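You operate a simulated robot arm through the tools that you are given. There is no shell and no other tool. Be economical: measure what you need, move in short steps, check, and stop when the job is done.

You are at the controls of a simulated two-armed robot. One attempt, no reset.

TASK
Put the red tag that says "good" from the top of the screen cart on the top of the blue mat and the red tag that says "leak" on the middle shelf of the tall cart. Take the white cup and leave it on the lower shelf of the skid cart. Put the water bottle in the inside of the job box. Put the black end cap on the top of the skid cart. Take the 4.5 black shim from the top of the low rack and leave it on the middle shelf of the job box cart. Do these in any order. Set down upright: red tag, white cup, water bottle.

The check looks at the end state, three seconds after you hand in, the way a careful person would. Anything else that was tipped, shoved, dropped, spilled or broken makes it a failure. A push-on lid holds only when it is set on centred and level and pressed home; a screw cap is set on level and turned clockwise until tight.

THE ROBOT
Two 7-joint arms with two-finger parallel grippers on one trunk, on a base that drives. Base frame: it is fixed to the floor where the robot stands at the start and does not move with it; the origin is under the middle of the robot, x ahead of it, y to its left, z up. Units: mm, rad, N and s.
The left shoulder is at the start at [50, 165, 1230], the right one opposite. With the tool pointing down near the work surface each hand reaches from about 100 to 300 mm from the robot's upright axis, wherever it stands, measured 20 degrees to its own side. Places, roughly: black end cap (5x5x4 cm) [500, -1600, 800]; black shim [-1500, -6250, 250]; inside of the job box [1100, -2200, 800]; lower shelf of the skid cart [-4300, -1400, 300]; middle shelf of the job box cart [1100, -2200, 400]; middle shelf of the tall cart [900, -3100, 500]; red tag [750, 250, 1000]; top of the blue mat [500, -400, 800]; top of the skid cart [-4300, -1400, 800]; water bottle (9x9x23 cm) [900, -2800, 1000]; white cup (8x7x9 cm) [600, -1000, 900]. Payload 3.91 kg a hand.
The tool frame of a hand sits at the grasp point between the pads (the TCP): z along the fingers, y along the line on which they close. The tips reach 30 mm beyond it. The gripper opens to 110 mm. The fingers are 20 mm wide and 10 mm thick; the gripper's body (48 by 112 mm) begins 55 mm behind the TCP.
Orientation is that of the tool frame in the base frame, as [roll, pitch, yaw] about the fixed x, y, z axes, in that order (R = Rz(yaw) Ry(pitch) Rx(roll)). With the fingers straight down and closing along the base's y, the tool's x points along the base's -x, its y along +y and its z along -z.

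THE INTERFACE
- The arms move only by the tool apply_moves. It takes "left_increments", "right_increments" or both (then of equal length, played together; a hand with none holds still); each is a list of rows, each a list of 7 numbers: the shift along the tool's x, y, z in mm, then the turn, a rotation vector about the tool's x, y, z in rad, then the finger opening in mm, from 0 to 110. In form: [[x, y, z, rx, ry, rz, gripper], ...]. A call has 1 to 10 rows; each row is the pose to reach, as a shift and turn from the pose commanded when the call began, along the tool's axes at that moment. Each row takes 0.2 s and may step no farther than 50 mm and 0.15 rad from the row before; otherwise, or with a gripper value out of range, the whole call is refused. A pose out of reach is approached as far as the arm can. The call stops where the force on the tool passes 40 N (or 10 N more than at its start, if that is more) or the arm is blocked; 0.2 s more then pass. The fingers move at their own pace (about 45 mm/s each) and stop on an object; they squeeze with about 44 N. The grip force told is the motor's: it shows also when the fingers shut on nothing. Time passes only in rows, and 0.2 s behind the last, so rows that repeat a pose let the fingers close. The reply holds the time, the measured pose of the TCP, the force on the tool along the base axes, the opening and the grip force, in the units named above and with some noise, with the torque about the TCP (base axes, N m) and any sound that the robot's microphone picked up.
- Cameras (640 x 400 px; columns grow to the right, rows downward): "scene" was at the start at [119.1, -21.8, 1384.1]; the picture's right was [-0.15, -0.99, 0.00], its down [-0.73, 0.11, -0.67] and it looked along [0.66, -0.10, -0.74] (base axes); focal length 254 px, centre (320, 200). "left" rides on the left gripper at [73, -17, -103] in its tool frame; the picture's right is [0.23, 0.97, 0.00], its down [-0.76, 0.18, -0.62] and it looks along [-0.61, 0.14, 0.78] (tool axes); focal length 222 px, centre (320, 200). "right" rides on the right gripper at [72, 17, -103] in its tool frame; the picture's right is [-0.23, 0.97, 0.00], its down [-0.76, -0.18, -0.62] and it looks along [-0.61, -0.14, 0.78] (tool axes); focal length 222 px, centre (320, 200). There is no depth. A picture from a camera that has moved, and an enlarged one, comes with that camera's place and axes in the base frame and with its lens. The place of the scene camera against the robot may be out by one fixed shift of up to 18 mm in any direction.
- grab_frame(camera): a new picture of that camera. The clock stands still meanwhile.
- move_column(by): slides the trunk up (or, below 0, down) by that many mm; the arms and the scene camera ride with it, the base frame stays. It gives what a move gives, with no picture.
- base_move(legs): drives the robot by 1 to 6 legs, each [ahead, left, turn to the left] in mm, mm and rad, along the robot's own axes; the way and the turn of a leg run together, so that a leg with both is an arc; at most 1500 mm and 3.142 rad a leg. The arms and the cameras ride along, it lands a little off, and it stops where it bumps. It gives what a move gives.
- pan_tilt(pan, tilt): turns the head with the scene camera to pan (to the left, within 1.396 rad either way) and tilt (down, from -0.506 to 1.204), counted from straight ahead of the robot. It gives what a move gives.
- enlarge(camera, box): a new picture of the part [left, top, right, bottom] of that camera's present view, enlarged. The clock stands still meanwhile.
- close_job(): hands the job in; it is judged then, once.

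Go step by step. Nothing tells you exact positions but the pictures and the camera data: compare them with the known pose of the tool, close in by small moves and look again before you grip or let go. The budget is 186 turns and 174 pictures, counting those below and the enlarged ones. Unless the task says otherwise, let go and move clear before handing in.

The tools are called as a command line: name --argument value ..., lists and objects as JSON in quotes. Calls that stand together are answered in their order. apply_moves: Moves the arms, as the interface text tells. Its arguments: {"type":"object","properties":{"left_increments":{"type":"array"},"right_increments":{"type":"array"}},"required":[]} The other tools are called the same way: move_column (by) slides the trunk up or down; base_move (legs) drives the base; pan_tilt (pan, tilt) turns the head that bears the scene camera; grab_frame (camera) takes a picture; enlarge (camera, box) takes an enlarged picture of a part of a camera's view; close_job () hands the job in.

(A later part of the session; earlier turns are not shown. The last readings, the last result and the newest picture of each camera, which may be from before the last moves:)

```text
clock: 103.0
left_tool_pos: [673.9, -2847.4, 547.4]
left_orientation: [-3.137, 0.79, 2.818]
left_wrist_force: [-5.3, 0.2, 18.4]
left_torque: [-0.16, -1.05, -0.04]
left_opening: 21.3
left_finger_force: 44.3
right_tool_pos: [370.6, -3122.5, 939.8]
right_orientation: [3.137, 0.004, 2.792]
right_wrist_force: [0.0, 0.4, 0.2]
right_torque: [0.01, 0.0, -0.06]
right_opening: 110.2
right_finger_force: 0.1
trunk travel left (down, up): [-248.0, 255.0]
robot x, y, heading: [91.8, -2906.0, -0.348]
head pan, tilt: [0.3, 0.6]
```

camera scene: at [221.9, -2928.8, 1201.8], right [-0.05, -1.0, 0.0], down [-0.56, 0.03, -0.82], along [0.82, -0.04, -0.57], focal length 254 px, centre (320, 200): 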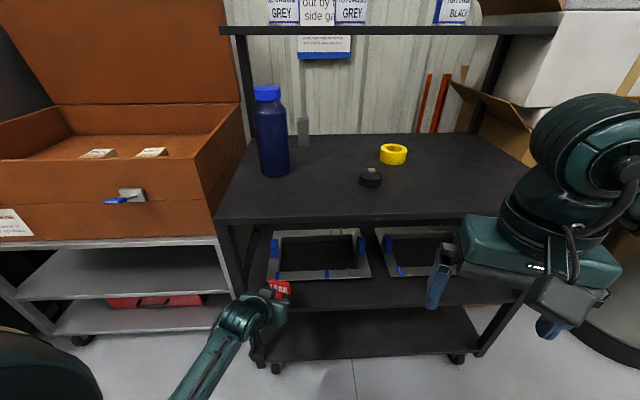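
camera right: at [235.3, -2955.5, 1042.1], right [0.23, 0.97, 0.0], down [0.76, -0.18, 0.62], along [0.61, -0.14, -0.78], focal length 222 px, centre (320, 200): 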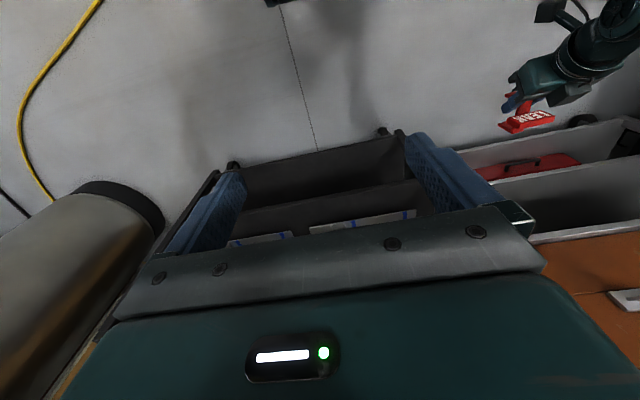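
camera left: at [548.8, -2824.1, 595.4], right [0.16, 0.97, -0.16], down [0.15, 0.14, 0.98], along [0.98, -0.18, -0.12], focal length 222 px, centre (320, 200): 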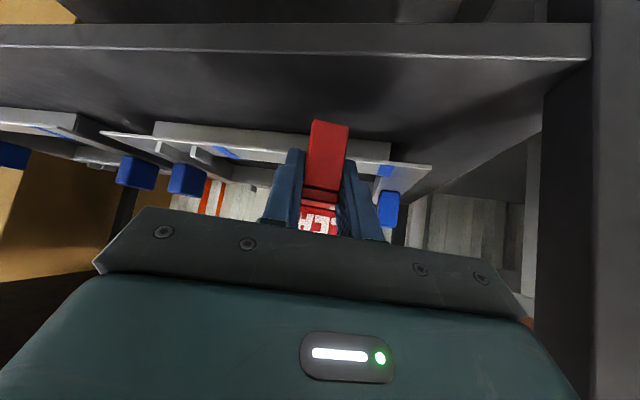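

grab_frame --camera "left"

enlarge --camera "right" --box '[400, 0, 640, 200]'

```text
108 pictures are left
camera left: at [550.7, -2825.4, 568.9], right [0.16, 0.97, -0.17], down [0.15, 0.14, 0.98], along [0.98, -0.18, -0.12], focal length 222 px, centre (320, 200)
```

left: 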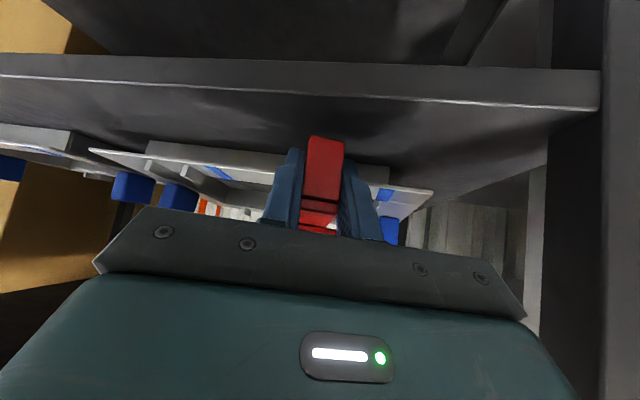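

```text
2.00 times, centred on (520, 100) of right
camera zoom: at [307.7, -3082.2, 1042.6], right [0.55, 0.84, 0.0], down [0.65, -0.43, 0.63], along [0.53, -0.34, -0.78], focal length 444 px, centre (-80, 400)
```

zoom: 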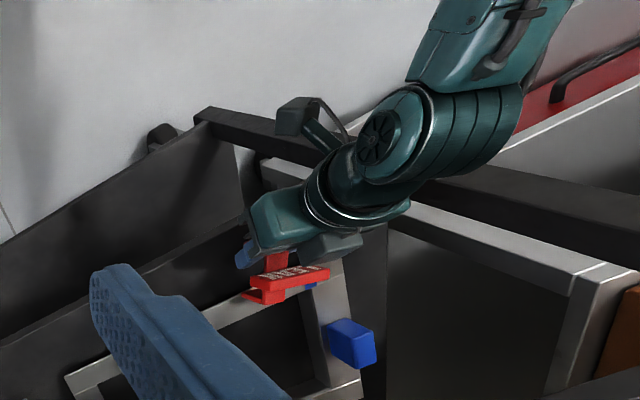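

enlarge --camera "left" --box '[240, 100, 440, 250]'

enlarge --camera "scene" --box '[240, 240, 340, 315]'

```text
2.67 times, centred on (340, 175) of left
camera zoom: at [550.7, -2825.4, 568.9], right [0.16, 0.97, -0.17], down [0.15, 0.14, 0.98], along [0.98, -0.18, -0.12], focal length 592 px, centre (267, 267)
```

zoom: 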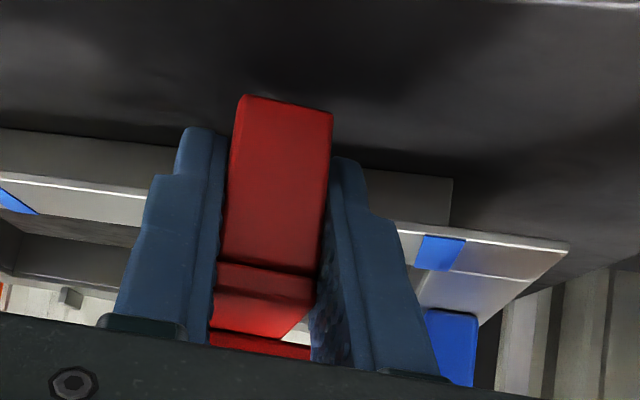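

```text
5.33 times, centred on (290, 278) of scene
camera zoom: at [219.9, -2928.9, 1202.1], right [-0.05, -1.0, 0.0], down [-0.56, 0.03, -0.83], along [0.83, -0.04, -0.56], focal length 1353 px, centre (480, -213)
```

zoom: 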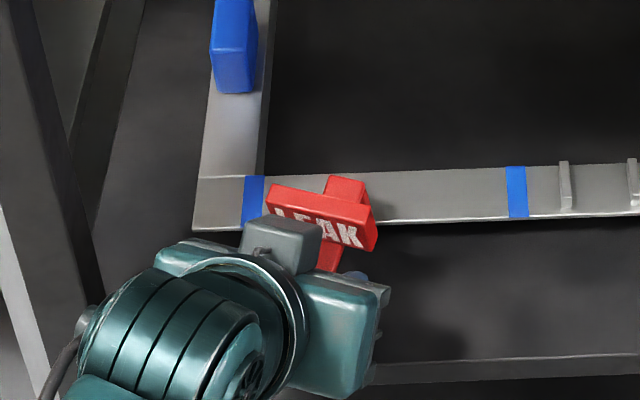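

The tag's rear foot landed on the frame's front bar (the frame front is nearer than I estimated, x≈735), so the strip is only about 85 mm. I'll lift off, back out, and come in with the hand yawed about 60° so the tag's long axis runs mostly along the strip.

apply_moves --left_increments '[[-14, 0, -14, 0, 0, 0, 10], [-28, 0, -28, 0, 0, 0, 10], [-42, 0, -42, 0, 0, 0, 10]]'

base_move --legs '[[-130, 0, 0]]'

apply_moves --left_increments '[[0, 0, 0, 0.086, 0, 0.086, 10], [0, 0, 0, 0.172, 0, 0.172, 10], [0, 0, 0, 0.258, 0, 0.258, 10], [0, 0, 0, 0.344, 0, 0.344, 10], [0, 0, 0, 0.43, 0, 0.43, 10], [0, 0, 0, 0.514, 0, 0.514, 10]]'

grab_frame --camera "scene"

grab_frame --camera "left"

```text
clock: 103.8
left_tool_pos: [672.9, -2848.9, 603.8]
left_orientation: [-3.135, 0.781, 2.82]
left_wrist_force: [0.0, 1.0, -0.8]
left_torque: [0.0, 0.02, 0.0]
left_opening: 21.2
left_finger_force: 44.4
right_tool_pos: [372.2, -3122.1, 938.8]
right_orientation: [3.139, 0.001, 2.793]
right_wrist_force: [0.1, -0.1, 0.7]
right_torque: [-0.05, -0.01, 0.01]
right_opening: 109.9
right_finger_force: 0.0
trunk travel left (down, up): [-248.0, 255.0]
robot x, y, heading: [96.7, -2907.4, -0.345]
head pan, tilt: [0.3, 0.6]
```

```text
clock: 105.0
left_tool_pos: [549.7, -2803.7, 603.7]
left_orientation: [-3.137, 0.785, 2.825]
left_wrist_force: [-1.4, -0.9, -1.0]
left_torque: [0.0, -0.02, -0.01]
left_opening: 21.0
left_finger_force: 43.9
right_tool_pos: [248.6, -3077.4, 938.6]
right_orientation: [3.141, 0.0, 2.795]
right_wrist_force: [0.9, 0.3, 0.1]
right_torque: [0.01, -0.02, -0.01]
right_opening: 110.1
right_finger_force: 0.1
trunk travel left (down, up): [-248.0, 255.0]
robot x, y, heading: [-29.1, -2860.9, -0.344]
head pan, tilt: [0.3, 0.6]
```

```text
clock: 106.5
left_tool_pos: [548.9, -2802.0, 604.0]
left_orientation: [-3.136, 0.788, 2.092]
left_wrist_force: [-0.3, 0.1, -0.3]
left_torque: [0.03, -0.03, 0.02]
left_opening: 21.1
left_finger_force: 43.8
right_tool_pos: [250.1, -3076.4, 938.3]
right_orientation: [3.141, 0.002, 2.796]
right_wrist_force: [0.9, 0.3, -0.2]
right_torque: [0.0, 0.04, 0.03]
right_opening: 109.9
right_finger_force: 0.1
trunk travel left (down, up): [-248.0, 255.0]
robot x, y, heading: [-30.8, -2858.2, -0.345]
head pan, tilt: [0.3, 0.6]
```

```text
104 pictures are left
camera scene: at [98.5, -2884.1, 1201.8], right [-0.04, -1.0, 0.0], down [-0.56, 0.02, -0.83], along [0.82, -0.04, -0.56], focal length 254 px, centre (320, 200)
```

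scene: 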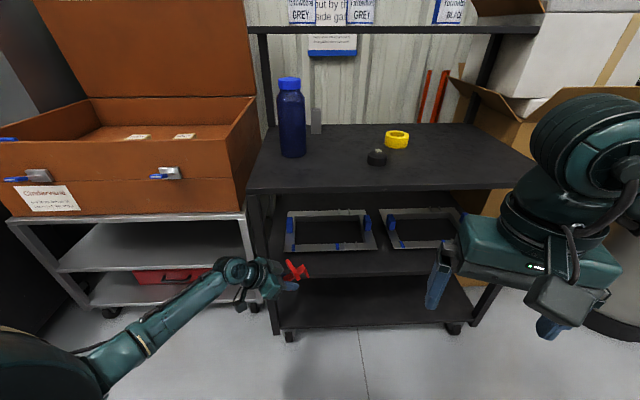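

```text
103 pictures are left
camera left: at [473.2, -2703.8, 626.7], right [0.77, 0.62, -0.16], down [0.2, 0.01, 0.98], along [0.61, -0.78, -0.12], focal length 222 px, centre (320, 200)
```

left: 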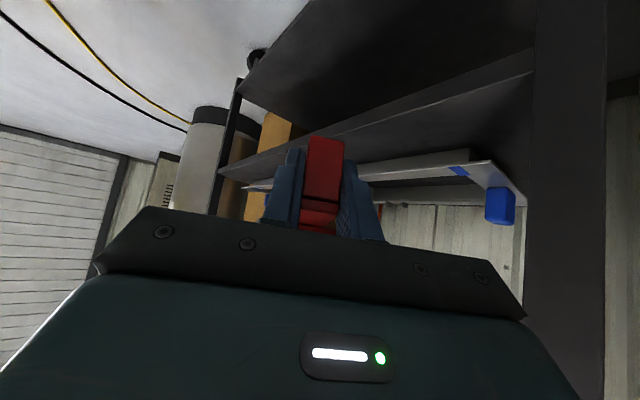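

enlarge --camera "scene" --box '[240, 240, 340, 310]'

enlarge --camera "right" --box '[480, 0, 640, 120]'

```text
5.71 times, centred on (290, 275) of scene
camera zoom: at [98.5, -2884.1, 1201.8], right [-0.04, -1.0, 0.0], down [-0.56, 0.02, -0.83], along [0.82, -0.04, -0.56], focal length 1450 px, centre (491, -229)
```

zoom: 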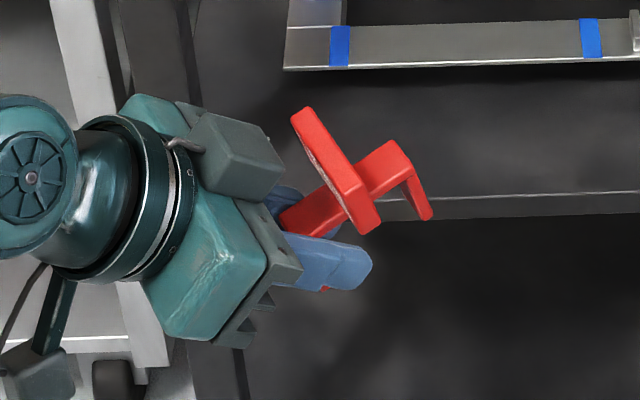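

```text
3.33 times, centred on (560, 60) of right
camera zoom: at [186.5, -3037.2, 1042.1], right [0.54, 0.84, 0.0], down [0.66, -0.43, 0.62], along [0.52, -0.34, -0.78], focal length 740 px, centre (-480, 667)
```

zoom: 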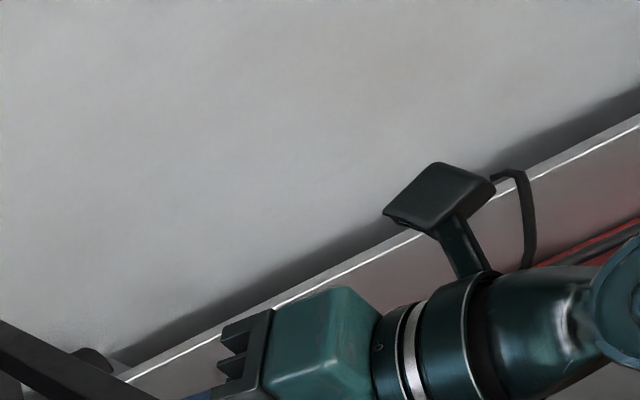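

The tag got pivoted rear-up by about 20° in the grip. I'll compensate by pitching the hand steeper by 0.38 rad so the tag is level again, and check.

apply_moves --left_increments '[[0, 0, 0, 0, 0.13, 0, 10], [0, 0, 0, 0, 0.26, 0, 10], [0, 0, 0, 0, 0.38, 0, 10]]'

enlarge --camera "scene" --box '[230, 230, 350, 310]'

grab_frame --camera "left"

```text
clock: 107.2
left_tool_pos: [549.7, -2802.0, 604.7]
left_orientation: [-3.137, 0.405, 2.094]
left_wrist_force: [0.8, -0.4, -0.8]
left_torque: [0.02, 0.03, -0.01]
left_opening: 21.2
left_finger_force: 44.3
right_tool_pos: [248.9, -3077.4, 938.4]
right_orientation: [3.138, 0.002, 2.797]
right_wrist_force: [-0.2, -0.5, -1.4]
right_torque: [0.04, -0.02, 0.0]
right_opening: 110.0
right_finger_force: 0.0
trunk travel left (down, up): [-248.0, 255.0]
robot x, y, heading: [-29.6, -2860.6, -0.344]
head pan, tilt: [0.3, 0.6]
```

```text
5.00 times, centred on (290, 270) of scene
camera zoom: at [98.5, -2884.2, 1201.8], right [-0.04, -1.0, 0.0], down [-0.56, 0.02, -0.83], along [0.82, -0.04, -0.56], focal length 1269 px, centre (470, -150)
```

zoom: 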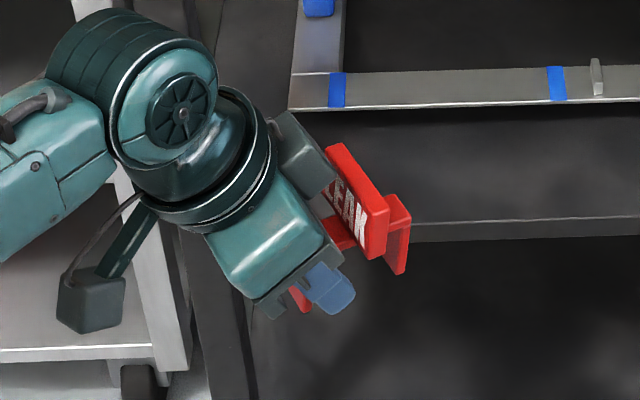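

```text
99 pictures are left
camera left: at [482.0, -2718.1, 671.3], right [0.74, 0.67, -0.09], down [0.38, -0.3, 0.87], along [0.55, -0.68, -0.48], focal length 222 px, centre (320, 200)
```

left: 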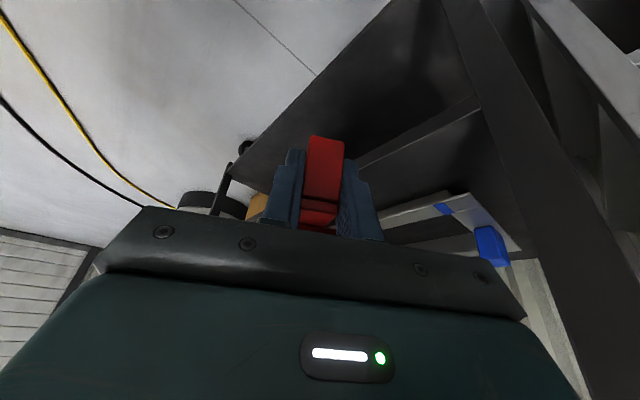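

The tag is nearly level now (about 4° nose-down). I'll trim the pitch, set the yaw to about -49°, lower to entry height, then slide the base in.

apply_moves --left_increments '[[8, 0, 19, -0.037, -0.03, -0.087, 10], [16, 0, 38, -0.075, -0.06, -0.175, 10]]'

base_move --legs '[[30, 0, 0], [100, -89, 0]]'

grab_frame --camera "left"

enlarge --camera "scene" --box '[220, 200, 420, 330]'

```text
clock: 107.8
left_tool_pos: [550.9, -2802.0, 561.7]
left_orientation: [-3.13, 0.467, 2.289]
left_wrist_force: [0.8, 0.2, 0.3]
left_torque: [-0.02, -0.03, -0.01]
left_opening: 21.2
left_finger_force: 43.9
right_tool_pos: [249.9, -3078.5, 937.9]
right_orientation: [-3.141, 0.002, 2.797]
right_wrist_force: [-0.6, -1.3, -0.7]
right_torque: [0.02, -0.01, 0.0]
right_opening: 110.2
right_finger_force: 0.0
trunk travel left (down, up): [-248.0, 255.0]
robot x, y, heading: [-28.5, -2858.1, -0.349]
head pan, tilt: [0.3, 0.6]
```

```text
clock: 109.7
left_tool_pos: [642.4, -2929.1, 563.9]
left_orientation: [-3.13, 0.466, 2.286]
left_wrist_force: [-0.1, -1.2, -0.2]
left_torque: [0.02, 0.01, -0.01]
left_opening: 21.2
left_finger_force: 43.8
right_tool_pos: [338.4, -3202.8, 938.7]
right_orientation: [3.139, 0.0, 2.793]
right_wrist_force: [0.5, 0.1, 0.0]
right_torque: [0.01, 0.0, 0.04]
right_opening: 110.0
right_finger_force: 0.0
trunk travel left (down, up): [-248.0, 255.0]
robot x, y, heading: [62.1, -2988.3, -0.343]
head pan, tilt: [0.3, 0.6]
```

```text
98 pictures are left
camera left: at [556.5, -2856.3, 623.4], right [0.61, 0.79, -0.11], down [0.4, -0.18, 0.9], along [0.69, -0.59, -0.43], focal length 222 px, centre (320, 200)
```

left: 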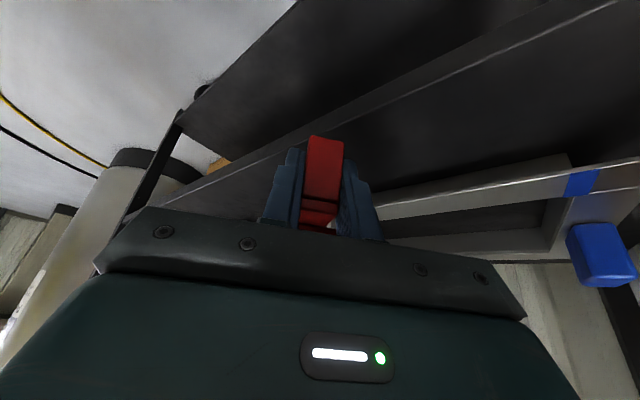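

```text
3.08 times, centred on (320, 265) of scene
camera zoom: at [189.2, -3010.4, 1201.8], right [-0.04, -1.0, 0.0], down [-0.56, 0.03, -0.82], along [0.82, -0.04, -0.57], focal length 781 px, centre (320, 0)
```

zoom: 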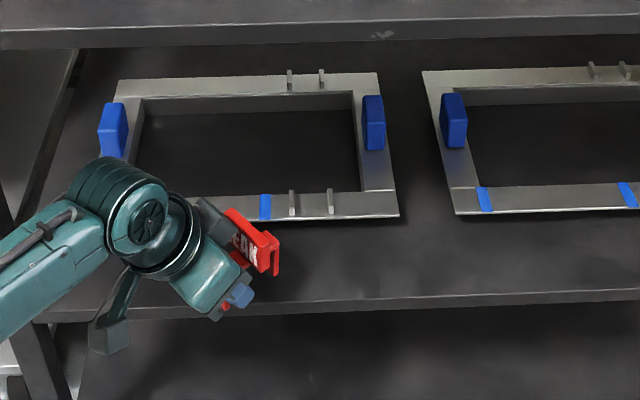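

The strip is about x 648–735 in the tool's frame. I'll shift the hand 31 mm forward so the tag spans x≈660–722, and check.

apply_moves --left_increments '[[-11, 10, 5, 0, 0, 0, 10], [-21.5, 20, 11, 0, 0, 0, 10]]'

enlarge --camera "scene" --box '[240, 230, 380, 330]'

enlarge --camera "left" --box '[240, 80, 480, 260]'

```text
clock: 110.3
left_tool_pos: [672.5, -2934.7, 563.8]
left_orientation: [-3.13, 0.467, 2.287]
left_wrist_force: [-0.6, -1.0, -0.1]
left_torque: [0.01, 0.0, 0.03]
left_opening: 21.0
left_finger_force: 43.6
right_tool_pos: [341.4, -3203.9, 938.1]
right_orientation: [3.138, 0.001, 2.794]
right_wrist_force: [0.0, -0.9, 0.3]
right_torque: [0.0, 0.03, 0.02]
right_opening: 109.7
right_finger_force: 0.0
trunk travel left (down, up): [-248.0, 255.0]
robot x, y, heading: [62.0, -2987.7, -0.346]
head pan, tilt: [0.3, 0.6]
```

```text
4.00 times, centred on (310, 280) of scene
camera zoom: at [189.2, -3010.3, 1201.8], right [-0.04, -1.0, 0.0], down [-0.56, 0.03, -0.83], along [0.82, -0.04, -0.56], focal length 1015 px, centre (360, -120)
```

zoom: 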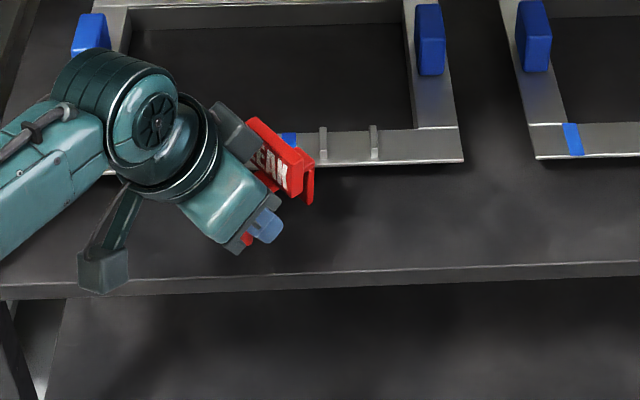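

```text
2.22 times, centred on (360, 170) of left
camera zoom: at [587.8, -2862.1, 624.1], right [0.61, 0.79, -0.11], down [0.4, -0.18, 0.9], along [0.69, -0.59, -0.43], focal length 494 px, centre (231, 267)
```

zoom: 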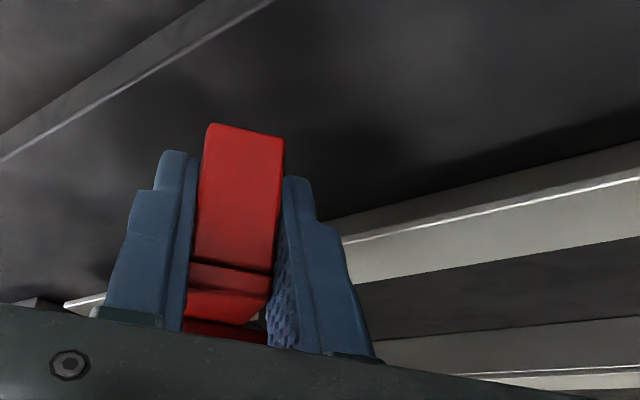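

There is room fore and aft of both feet. Lowering to contact.

apply_moves --left_increments '[[3.6, 0, 7, 0, 0, 0, 10], [5, 0, 10, 0, 0, 0, 10], [5.8, 0, 11.6, 0, 0, 0, 10], [6.6, 0, 13.2, 0, 0, 0, 10], [7.4, 0, 14.8, 0, 0, 0, 10]]'

enlarge --camera "scene" --box '[260, 240, 360, 310]'

```text
clock: 111.5
left_tool_pos: [672.9, -2933.7, 545.7]
left_orientation: [-3.132, 0.465, 2.286]
left_wrist_force: [1.4, 0.1, -0.4]
left_torque: [-0.01, 0.02, 0.0]
left_opening: 21.3
left_finger_force: 43.9
right_tool_pos: [340.7, -3203.6, 938.7]
right_orientation: [3.14, 0.001, 2.795]
right_wrist_force: [-0.5, 1.3, -0.3]
right_torque: [-0.01, -0.01, 0.03]
right_opening: 109.8
right_finger_force: 0.1
trunk travel left (down, up): [-248.0, 255.0]
robot x, y, heading: [60.6, -2984.7, -0.347]
head pan, tilt: [0.3, 0.6]
```

```text
5.71 times, centred on (310, 275) of scene
camera zoom: at [189.2, -3010.3, 1201.8], right [-0.04, -1.0, 0.0], down [-0.56, 0.03, -0.83], along [0.82, -0.04, -0.56], focal length 1450 px, centre (377, -229)
```

zoom: 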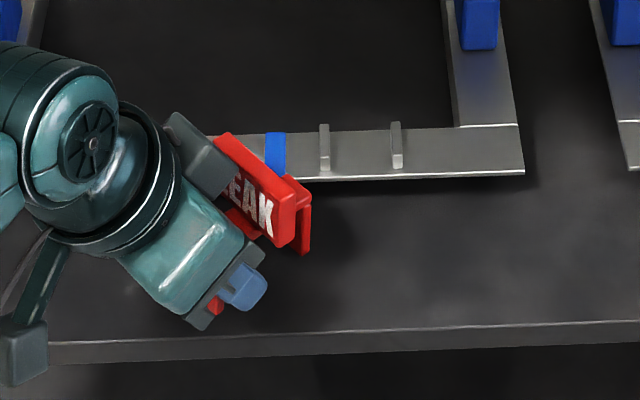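

apply_moves --left_increments '[[0.8, 0, 1.6, 0, 0, 0, 10], [1.6, 0, 3.2, 0, 0, 0, 10], [2.4, 0, 4.8, 0, 0, 0, 10], [3.2, 0, 6.4, 0, 0, 0, 10]]'

```text
clock: 112.5
left_tool_pos: [672.3, -2935.3, 539.5]
left_orientation: [-3.132, 0.466, 2.285]
left_wrist_force: [1.4, -0.2, -0.8]
left_torque: [-0.01, 0.01, -0.01]
left_opening: 21.4
left_finger_force: 43.8
right_tool_pos: [339.3, -3203.6, 938.5]
right_orientation: [3.139, 0.001, 2.794]
right_wrist_force: [0.5, 0.3, 0.2]
right_torque: [-0.03, 0.03, -0.03]
right_opening: 110.2
right_finger_force: 0.0
trunk travel left (down, up): [-248.0, 255.0]
robot x, y, heading: [60.9, -2985.8, -0.342]
head pan, tilt: [0.3, 0.6]
```

grab_frame --camera "left"

enlarge --camera "scene" --box '[260, 240, 360, 310]'

```text
93 pictures are left
camera left: at [588.0, -2861.2, 599.9], right [0.61, 0.79, -0.11], down [0.4, -0.18, 0.9], along [0.69, -0.59, -0.43], focal length 222 px, centre (320, 200)
```

left: 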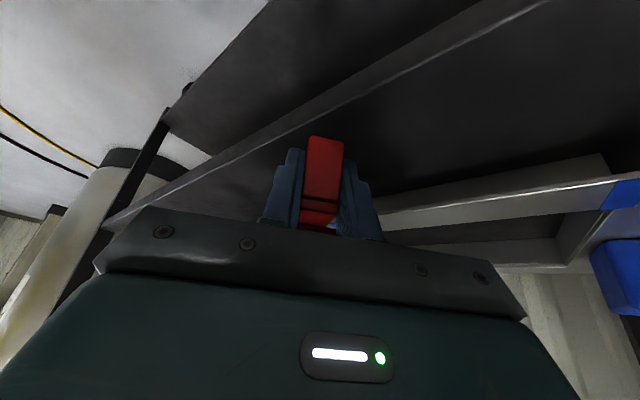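

```text
5.71 times, centred on (310, 275) of scene
camera zoom: at [189.2, -3010.3, 1201.8], right [-0.04, -1.0, 0.0], down [-0.56, 0.03, -0.83], along [0.82, -0.04, -0.56], focal length 1450 px, centre (377, -229)
```

zoom: 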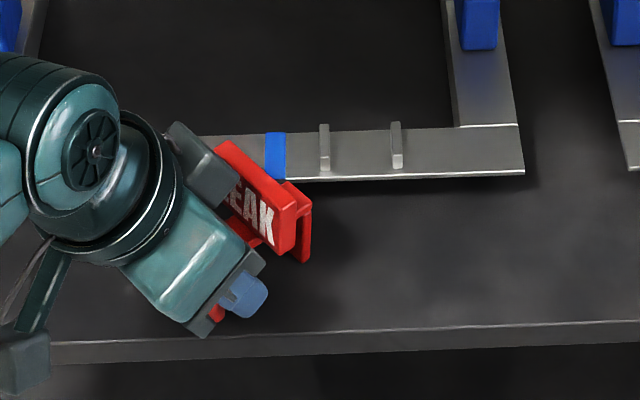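

apply_moves --left_increments '[[0.8, 0, 1.6, 0, 0, 0, 10], [1.6, 0, 3.2, 0, 0, 0, 10], [2.4, 0, 4.8, 0, 0, 0, 10], [3.2, 0, 6.4, 0, 0, 0, 10]]'

```text
clock: 113.5
left_tool_pos: [673.7, -2936.1, 535.3]
left_orientation: [-3.136, 0.474, 2.285]
left_wrist_force: [-5.8, 3.4, 15.7]
left_torque: [-0.55, -0.51, -0.07]
left_opening: 21.0
left_finger_force: 43.9
right_tool_pos: [337.8, -3202.6, 940.6]
right_orientation: [3.137, 0.004, 2.795]
right_wrist_force: [0.6, -0.2, -0.1]
right_torque: [0.01, 0.0, -0.01]
right_opening: 110.0
right_finger_force: 0.0
trunk travel left (down, up): [-248.0, 255.0]
robot x, y, heading: [61.8, -2984.7, -0.346]
head pan, tilt: [0.3, 0.6]
```

Rear foot is touching first. I'll press a few mm more so the tag levels itself on both feet.

apply_moves --left_increments '[[0.5, 0, 1, 0, 0, 0, 10], [1, 0, 2, 0, 0, 0, 10], [1.5, 0, 3, 0, 0, 0, 10]]'

enlarge --camera "scene" --box '[260, 240, 360, 310]'

```text
clock: 114.3
left_tool_pos: [673.7, -2935.2, 531.3]
left_orientation: [-3.133, 0.473, 2.286]
left_wrist_force: [-1.2, 3.7, 20.7]
left_torque: [-0.58, -0.74, 0.06]
left_opening: 21.3
left_finger_force: 44.1
right_tool_pos: [338.7, -3204.7, 938.7]
right_orientation: [3.139, 0.004, 2.795]
right_wrist_force: [0.2, 0.7, -1.3]
right_torque: [0.0, 0.0, -0.02]
right_opening: 110.3
right_finger_force: 0.0
trunk travel left (down, up): [-248.0, 255.0]
robot x, y, heading: [62.6, -2988.1, -0.351]
head pan, tilt: [0.3, 0.6]
```

```text
5.71 times, centred on (310, 275) of scene
camera zoom: at [187.2, -3010.3, 1202.1], right [-0.04, -1.0, 0.0], down [-0.56, 0.03, -0.83], along [0.83, -0.04, -0.56], focal length 1450 px, centre (377, -229)
```

zoom: 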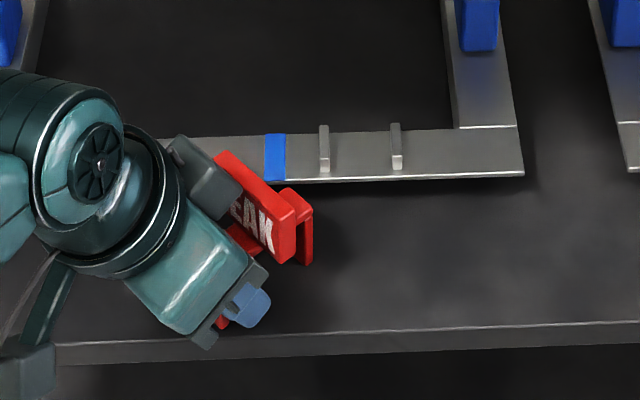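

Both feet appear to be at the shelf. I'll unload slightly, open, and look before backing out.

apply_moves --left_increments '[[-0.7, 0, -1.5, 0, 0, 0, 10], [-0.7, 0, -1.5, 0, 0, 0, 25], [-0.7, 0, -1.5, 0, 0, 0, 40], [-0.7, 0, -1.5, 0, 0, 0, 50], [-0.7, 0, -1.5, 0, 0, 0, 50]]'

enlarge --camera "scene" --box '[260, 240, 360, 310]'

enlarge --camera "left" --box '[240, 80, 480, 260]'

```text
clock: 115.5
left_tool_pos: [671.5, -2934.2, 531.5]
left_orientation: [-3.132, 0.466, 2.285]
left_wrist_force: [-2.7, -7.3, 4.7]
left_torque: [0.63, 0.01, 0.22]
left_opening: 43.6
left_finger_force: 0.1
right_tool_pos: [339.4, -3204.1, 938.5]
right_orientation: [3.137, 0.002, 2.794]
right_wrist_force: [0.2, 0.6, 0.3]
right_torque: [-0.01, -0.04, 0.0]
right_opening: 110.1
right_finger_force: 0.0
trunk travel left (down, up): [-248.0, 255.0]
robot x, y, heading: [61.7, -2986.9, -0.346]
head pan, tilt: [0.3, 0.6]
```

```text
5.71 times, centred on (310, 275) of scene
camera zoom: at [187.1, -3010.6, 1202.0], right [-0.04, -1.0, 0.0], down [-0.56, 0.03, -0.83], along [0.83, -0.04, -0.56], focal length 1450 px, centre (377, -229)
```

zoom: 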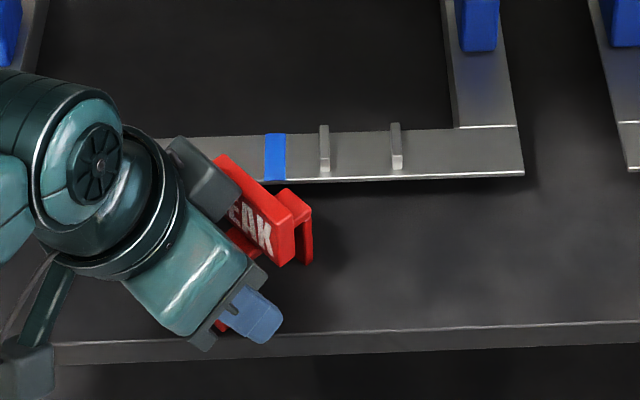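

```text
2.22 times, centred on (360, 170) of left
camera zoom: at [586.4, -2861.9, 591.7], right [0.61, 0.79, -0.11], down [0.4, -0.18, 0.9], along [0.69, -0.59, -0.43], focal length 494 px, centre (231, 267)
```

zoom: 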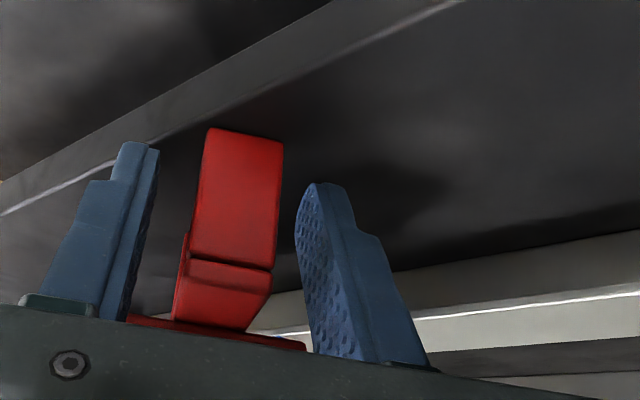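

The tag stands free; a fingertip is just brushing the shelf. Backing out along the tool axis.

apply_moves --left_increments '[[-1, 0, -4, 0, 0, 0, 45], [-1, 0, -15, 0, 0, 0, 45], [0, 0, -35, 0, 0, 0, 45], [5, 0, -60, 0, 0, 0, 45], [15, 0, -75, 0, 0, 0, 45]]'

enlarge --camera "scene" --box '[240, 230, 380, 330]'

grab_frame --camera "left"

```text
clock: 116.7
left_tool_pos: [640.8, -2898.2, 590.9]
left_orientation: [-3.132, 0.467, 2.285]
left_wrist_force: [0.5, 0.3, 0.6]
left_torque: [0.01, 0.0, -0.01]
left_opening: 45.1
left_finger_force: 0.1
right_tool_pos: [338.9, -3203.9, 939.5]
right_orientation: [3.14, 0.001, 2.796]
right_wrist_force: [0.5, -0.6, 0.5]
right_torque: [-0.02, 0.0, 0.0]
right_opening: 109.9
right_finger_force: 0.1
trunk travel left (down, up): [-248.0, 255.0]
robot x, y, heading: [62.5, -2985.9, -0.344]
head pan, tilt: [0.3, 0.6]
```

```text
4.00 times, centred on (310, 280) of scene
camera zoom: at [189.1, -3010.2, 1201.8], right [-0.04, -1.0, 0.0], down [-0.56, 0.03, -0.83], along [0.82, -0.04, -0.56], focal length 1015 px, centre (360, -120)
```

zoom: 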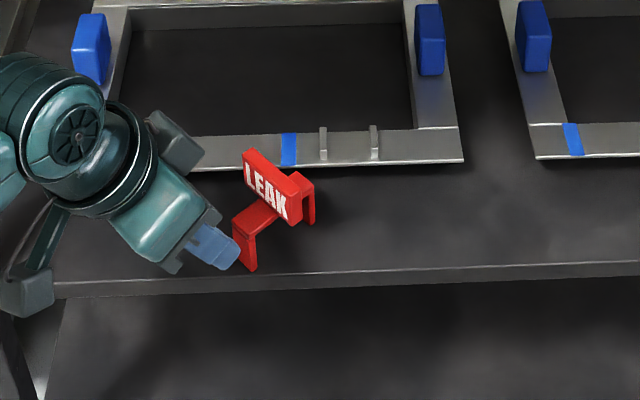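

```text
87 pictures are left
camera left: at [556.7, -2825.7, 650.8], right [0.6, 0.79, -0.11], down [0.4, -0.18, 0.9], along [0.69, -0.59, -0.43], focal length 222 px, centre (320, 200)
```

left: 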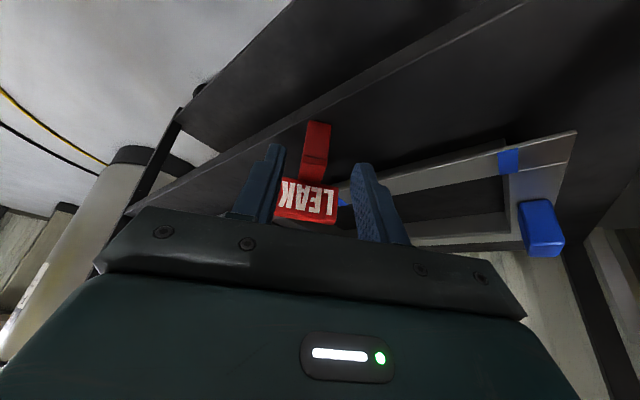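

LEAK stands upright on the middle shelf. Now I'll back out, straighten the robot, raise the trunk and restore the left hand's posture for the bottle.

base_move --legs '[[-150, 0, 0], [0, 0, 0.345]]'

move_column --by 200

apply_moves --left_increments '[[-20, 0, -38, -0.057, 0, -0.114, 60], [-40, 0, -76, -0.115, 0, -0.228, 60], [-60, 0, -114, -0.172, 0, -0.342, 60], [-80, 0, -152, -0.23, 0, -0.456, 60]]'

apply_moves --left_increments '[[0, 20, 0, 0, -0.11, 0, 70], [0, 40, 0, 0, -0.22, 0, 70], [0, 60, 0, 0, -0.318, 0, 70]]'

enlarge --camera "scene" --box '[220, 40, 420, 200]'

```text
clock: 119.2
left_tool_pos: [433.8, -2654.9, 590.1]
left_orientation: [-3.131, 0.468, 2.635]
left_wrist_force: [0.4, 0.6, 0.1]
left_torque: [0.0, -0.03, 0.0]
left_opening: 45.0
left_finger_force: 0.1
right_tool_pos: [252.9, -3044.6, 939.3]
right_orientation: [3.14, 0.003, -3.141]
right_wrist_force: [-1.3, 0.6, 0.0]
right_torque: [0.02, 0.01, -0.01]
right_opening: 109.8
right_finger_force: 0.0
trunk travel left (down, up): [-248.0, 255.0]
robot x, y, heading: [-82.3, -2935.6, 0.008]
head pan, tilt: [0.3, 0.6]
```

```text
clock: 121.4
left_tool_pos: [432.6, -2655.1, 790.5]
left_orientation: [-3.131, 0.466, 2.636]
left_wrist_force: [-0.2, 0.4, -0.7]
left_torque: [-0.01, 0.0, -0.02]
left_opening: 45.2
left_finger_force: 0.0
right_tool_pos: [252.8, -3043.7, 1139.5]
right_orientation: [3.139, 0.003, 3.141]
right_wrist_force: [0.5, 0.5, -0.7]
right_torque: [0.03, -0.03, 0.0]
right_opening: 110.0
right_finger_force: 0.1
trunk travel left (down, up): [-448.0, 55.0]
robot x, y, heading: [-81.9, -2936.1, 0.001]
head pan, tilt: [0.3, 0.6]
```

```text
clock: 122.4
left_tool_pos: [436.8, -2654.5, 962.6]
left_orientation: [-3.133, 0.463, -3.136]
left_wrist_force: [0.1, -0.4, 0.2]
left_torque: [-0.01, 0.0, 0.02]
left_opening: 60.0
left_finger_force: 0.0
right_tool_pos: [253.4, -3044.8, 1138.7]
right_orientation: [3.138, 0.003, 3.141]
right_wrist_force: [1.1, 0.2, -0.1]
right_torque: [-0.01, -0.06, 0.01]
right_opening: 110.1
right_finger_force: 0.2
trunk travel left (down, up): [-448.0, 55.0]
robot x, y, heading: [-83.2, -2935.2, 0.003]
head pan, tilt: [0.3, 0.6]
```

```text
clock: 123.2
left_tool_pos: [436.1, -2594.2, 962.0]
left_orientation: [-3.128, 0.786, -3.136]
left_wrist_force: [0.4, 0.3, 0.0]
left_torque: [0.0, -0.04, 0.01]
left_opening: 69.9
left_finger_force: 0.0
right_tool_pos: [253.5, -3043.6, 1139.6]
right_orientation: [3.139, 0.002, -3.14]
right_wrist_force: [0.0, 0.0, -0.1]
right_torque: [0.01, -0.01, -0.03]
right_opening: 110.2
right_finger_force: 0.0
trunk travel left (down, up): [-448.0, 55.0]
robot x, y, heading: [-80.6, -2931.9, -0.001]
head pan, tilt: [0.3, 0.6]
```

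```text
2.50 times, centred on (320, 120) of scene
camera zoom: at [42.7, -2917.8, 1401.8], right [0.3, -0.95, 0.0], down [-0.54, -0.17, -0.83], along [0.79, 0.25, -0.56], focal length 634 px, centre (320, 400)
```

zoom: 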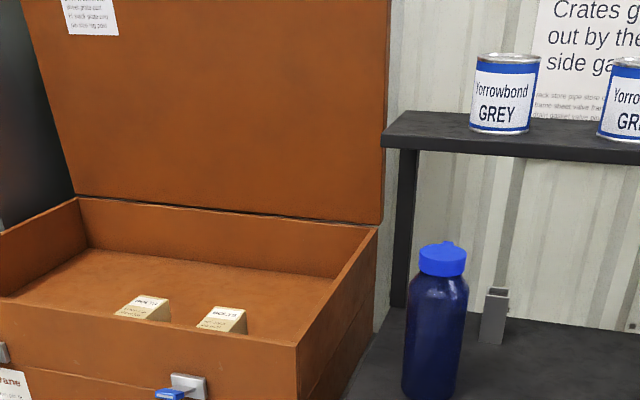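

The bottle stands near (925, -2823), cap (≈70 mm wide) at z≈1060. I'll grip the cap with the 45° hand so it can be lowered into the box later; raising the hand and driving closer.

apply_moves --left_increments '[[-28, -22, -28, 0, 0, 0, 100], [-56, -44, -56, 0, 0, 0, 100], [-84, -66, -84, 0, 0, 0, 100], [-113, -88, -113, 0, 0, 0, 100]]'

base_move --legs '[[280, 0, 0], [60, -140, 0]]'

grab_frame --camera "left"

grab_frame --camera "scene"

```text
clock: 124.2
left_tool_pos: [436.7, -2682.3, 1121.8]
left_orientation: [-3.132, 0.781, -3.136]
left_wrist_force: [0.1, 0.0, -0.2]
left_torque: [-0.02, 0.02, 0.0]
left_opening: 100.0
left_finger_force: 0.1
right_tool_pos: [253.7, -3044.3, 1137.4]
right_orientation: [3.137, 0.001, 3.141]
right_wrist_force: [-1.4, -0.5, 0.9]
right_torque: [-0.01, -0.03, -0.01]
right_opening: 110.0
right_finger_force: 0.1
trunk travel left (down, up): [-448.0, 55.0]
robot x, y, heading: [-86.6, -2934.4, 0.005]
head pan, tilt: [0.3, 0.6]
```

```text
clock: 127.6
left_tool_pos: [776.7, -2812.5, 1120.3]
left_orientation: [-3.13, 0.78, -3.13]
left_wrist_force: [0.3, -0.3, 0.5]
left_torque: [0.01, 0.0, 0.03]
left_opening: 100.2
left_finger_force: 0.0
right_tool_pos: [595.6, -3178.8, 1139.5]
right_orientation: [3.14, 0.002, -3.134]
right_wrist_force: [0.0, -0.5, 0.6]
right_torque: [-0.01, 0.01, -0.02]
right_opening: 110.0
right_finger_force: 0.1
trunk travel left (down, up): [-448.0, 55.0]
robot x, y, heading: [259.3, -3069.0, 0.01]
head pan, tilt: [0.3, 0.6]
```

```text
85 pictures are left
camera left: at [652.5, -2832.0, 1144.6], right [-0.17, 0.97, -0.17], down [0.1, 0.19, 0.98], along [0.98, 0.15, -0.13], focal length 222 px, centre (320, 200)
```

left: 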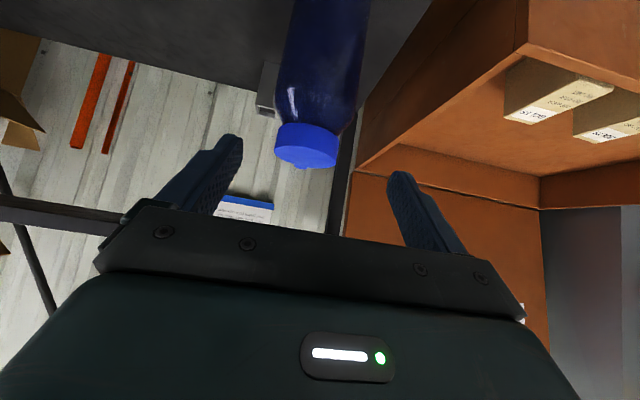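

```text
84 pictures are left
camera scene: at [385.0, -3054.6, 1401.8], right [0.31, -0.95, 0.0], down [-0.54, -0.17, -0.83], along [0.79, 0.25, -0.56], focal length 254 px, centre (320, 200)
```

scene: 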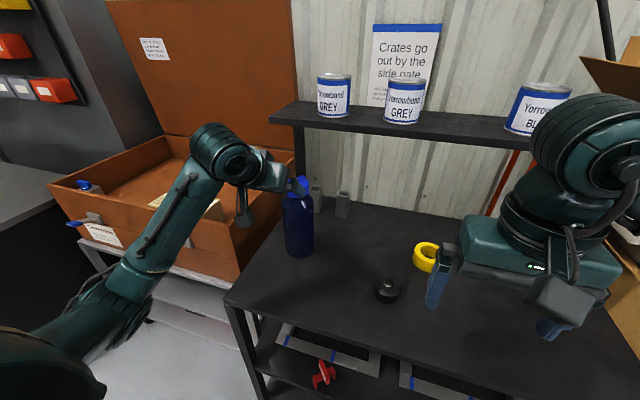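

The cap is centred between the fingers roughly 100 mm ahead. Moving to pre-grasp and re-measuring.

apply_moves --left_increments '[[-17, -4, 30, 0, 0, 0, 105], [-33, -8, 60, 0, 0, 0, 105]]'

grab_frame --camera "left"

enlarge --camera "scene" --box '[240, 140, 360, 270]'

```text
clock: 128.2
left_tool_pos: [841.7, -2822.5, 1101.8]
left_orientation: [-3.129, 0.781, -3.127]
left_wrist_force: [0.0, -0.9, -0.5]
left_torque: [0.03, 0.02, -0.02]
left_opening: 105.1
left_finger_force: 0.0
right_tool_pos: [595.4, -3178.3, 1138.5]
right_orientation: [3.136, 0.002, -3.134]
right_wrist_force: [-0.5, -0.4, -1.3]
right_torque: [-0.01, -0.02, 0.0]
right_opening: 110.1
right_finger_force: 0.0
trunk travel left (down, up): [-448.0, 55.0]
robot x, y, heading: [260.8, -3069.7, 0.009]
head pan, tilt: [0.3, 0.6]
```

```text
83 pictures are left
camera left: at [718.6, -2839.7, 1124.9], right [-0.17, 0.97, -0.17], down [0.1, 0.19, 0.98], along [0.98, 0.15, -0.13], focal length 222 px, centre (320, 200)
```

left: 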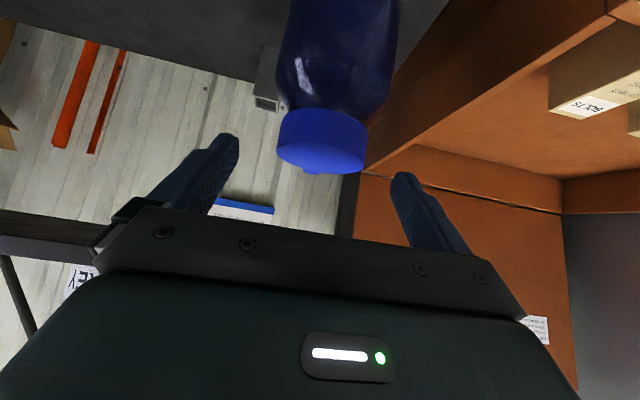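

```text
3.08 times, centred on (300, 205) of scene
camera zoom: at [385.2, -3054.3, 1401.7], right [0.31, -0.95, 0.0], down [-0.54, -0.17, -0.82], along [0.79, 0.25, -0.57], focal length 781 px, centre (382, 185)
```

zoom: 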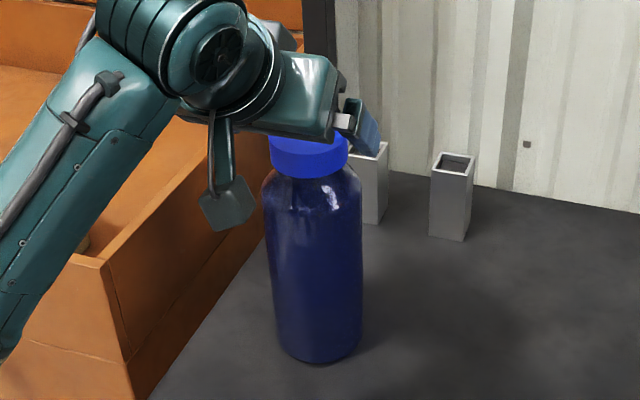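

Cap centre triangulates to (907, -2818, 1047). Advancing and closing on the cap.

apply_moves --left_increments '[[-4, 2, 30, 0, 0, 0, 105], [-8, 4, 60, 0, 0, 0, 105], [-9, 4, 79, 0, 0, 0, 105], [-9, 4, 79, 0, 0, 0, 80], [-9, 4, 79, 0, 0, 0, 60], [-9, 4, 79, 0, 0, 0, 60], [-9, 4, 79, 0, 0, 0, 60]]'

enlarge --camera "scene" --box '[240, 140, 360, 270]'

grab_frame --camera "left"

```text
clock: 129.8
left_tool_pos: [902.6, -2818.7, 1054.8]
left_orientation: [-3.129, 0.786, -3.128]
left_wrist_force: [0.2, -5.0, 17.6]
left_torque: [-0.1, 0.75, 0.06]
left_opening: 63.5
left_finger_force: 3.7
right_tool_pos: [595.6, -3180.3, 1138.9]
right_orientation: [3.138, 0.003, -3.136]
right_wrist_force: [0.1, -0.1, 0.1]
right_torque: [0.02, 0.03, -0.01]
right_opening: 109.9
right_finger_force: 0.0
trunk travel left (down, up): [-448.0, 55.0]
robot x, y, heading: [259.9, -3071.7, 0.007]
head pan, tilt: [0.3, 0.6]
```

```text
3.08 times, centred on (300, 205) of scene
camera zoom: at [383.1, -3055.5, 1402.1], right [0.31, -0.95, 0.0], down [-0.54, -0.17, -0.83], along [0.79, 0.25, -0.56], focal length 781 px, centre (382, 185)
```

zoom: 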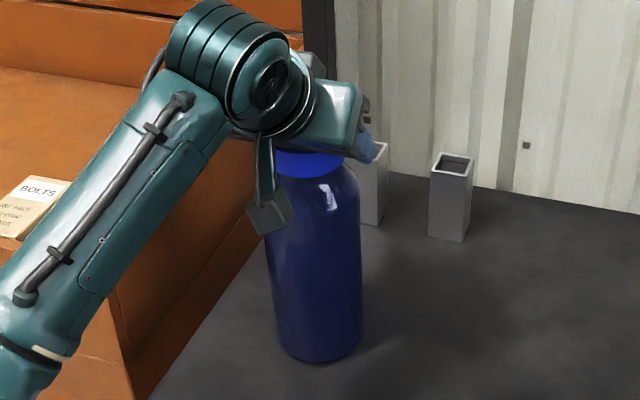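

```text
80 pictures are left
camera left: at [778.5, -2836.2, 1076.7], right [-0.16, 0.97, -0.17], down [0.1, 0.19, 0.98], along [0.98, 0.14, -0.13], focal length 222 px, centre (320, 200)
```

left: 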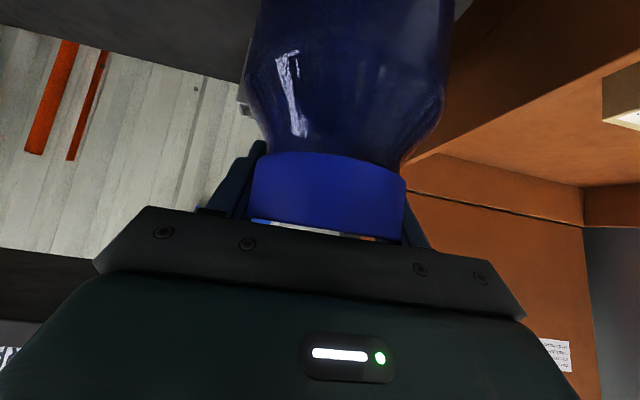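

The bottle axis is actually nearer (x≈876), so the palm is pressing on the cap top. I'll ease up, open, move back 26 mm and re-close.

apply_moves --left_increments '[[-4, 0, -4, 0, 0, 0, 64], [-6, 0, -6, 0, 0, 0, 90], [-6, 0, -6, 0, 0, 0, 105], [8, 0, -15, 0, 0, 0, 105], [20, 0, -17, 0, 0, 0, 105], [20, 0, -17, 0, 0, 0, 105]]'

grab_frame --camera "left"

enlarge --camera "scene" --box '[240, 140, 360, 270]'

```text
clock: 131.2
left_tool_pos: [878.0, -2818.4, 1048.6]
left_orientation: [-3.129, 0.781, -3.128]
left_wrist_force: [-0.1, 1.2, -0.6]
left_torque: [-0.01, 0.0, 0.0]
left_opening: 105.2
left_finger_force: 0.1
right_tool_pos: [595.8, -3178.5, 1138.0]
right_orientation: [3.138, 0.002, -3.134]
right_wrist_force: [-0.6, 0.2, 0.1]
right_torque: [-0.02, -0.01, -0.02]
right_opening: 110.0
right_finger_force: 0.1
trunk travel left (down, up): [-448.0, 55.0]
robot x, y, heading: [258.6, -3071.0, 0.015]
head pan, tilt: [0.3, 0.6]
```

```text
79 pictures are left
camera left: at [754.0, -2835.8, 1072.0], right [-0.17, 0.97, -0.17], down [0.1, 0.19, 0.98], along [0.98, 0.15, -0.13], focal length 222 px, centre (320, 200)
```

left: 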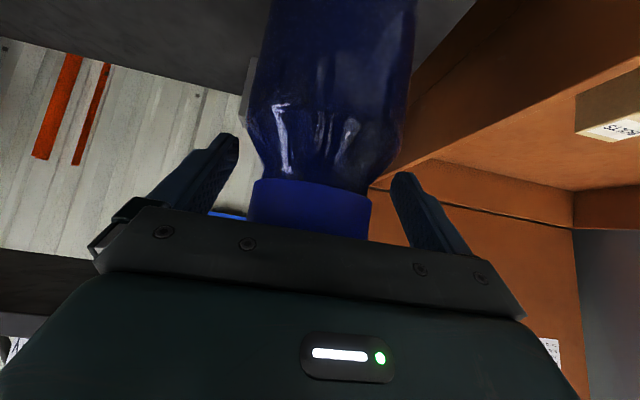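

```text
3.08 times, centred on (300, 205) of scene
camera zoom: at [384.8, -3054.2, 1401.8], right [0.31, -0.95, 0.0], down [-0.54, -0.17, -0.83], along [0.79, 0.25, -0.56], focal length 781 px, centre (382, 185)
```

zoom: 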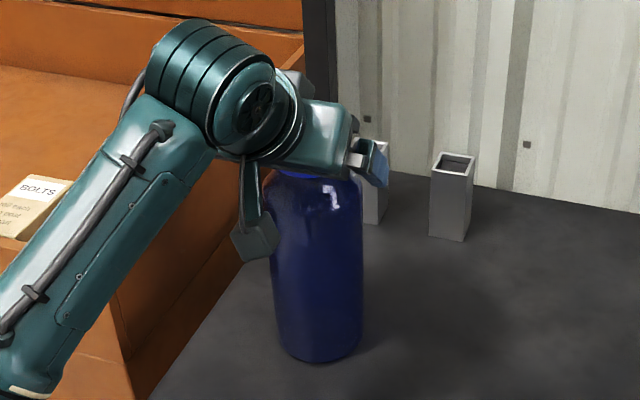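

Cap now measured at (880, -2821), z 1045–1078. Raising 13 mm and closing fully.

apply_moves --left_increments '[[-9, -2, -9, 0, 0, 0, 105], [-9, -2, -9, 0, 0, 0, 80], [-9, -2, -9, 0, 0, 0, 55], [-9, -2, -9, 0, 0, 0, 40], [-9, -2, -9, 0, 0, 0, 40], [-9, -2, -9, 0, 0, 0, 40]]'

grab_frame --camera "left"

```text
clock: 132.6
left_tool_pos: [878.7, -2820.4, 1063.1]
left_orientation: [-3.129, 0.778, -3.126]
left_wrist_force: [-0.3, -1.5, 1.0]
left_torque: [-0.03, -0.02, -0.01]
left_opening: 63.0
left_finger_force: 44.3
right_tool_pos: [596.7, -3177.4, 1138.9]
right_orientation: [3.139, 0.002, -3.135]
right_wrist_force: [0.2, 0.2, 0.1]
right_torque: [0.03, 0.02, 0.0]
right_opening: 110.0
right_finger_force: 0.0
trunk travel left (down, up): [-448.0, 55.0]
robot x, y, heading: [261.6, -3074.8, 0.008]
head pan, tilt: [0.3, 0.6]
```

```text
77 pictures are left
camera left: at [754.2, -2837.6, 1085.4], right [-0.17, 0.97, -0.17], down [0.1, 0.19, 0.98], along [0.98, 0.15, -0.13], focal length 222 px, centre (320, 200)
```

left: 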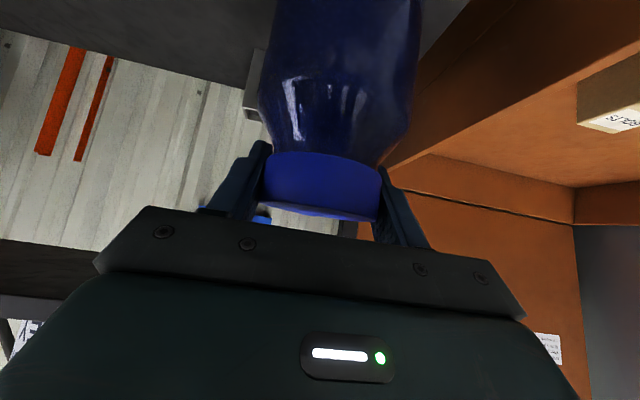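

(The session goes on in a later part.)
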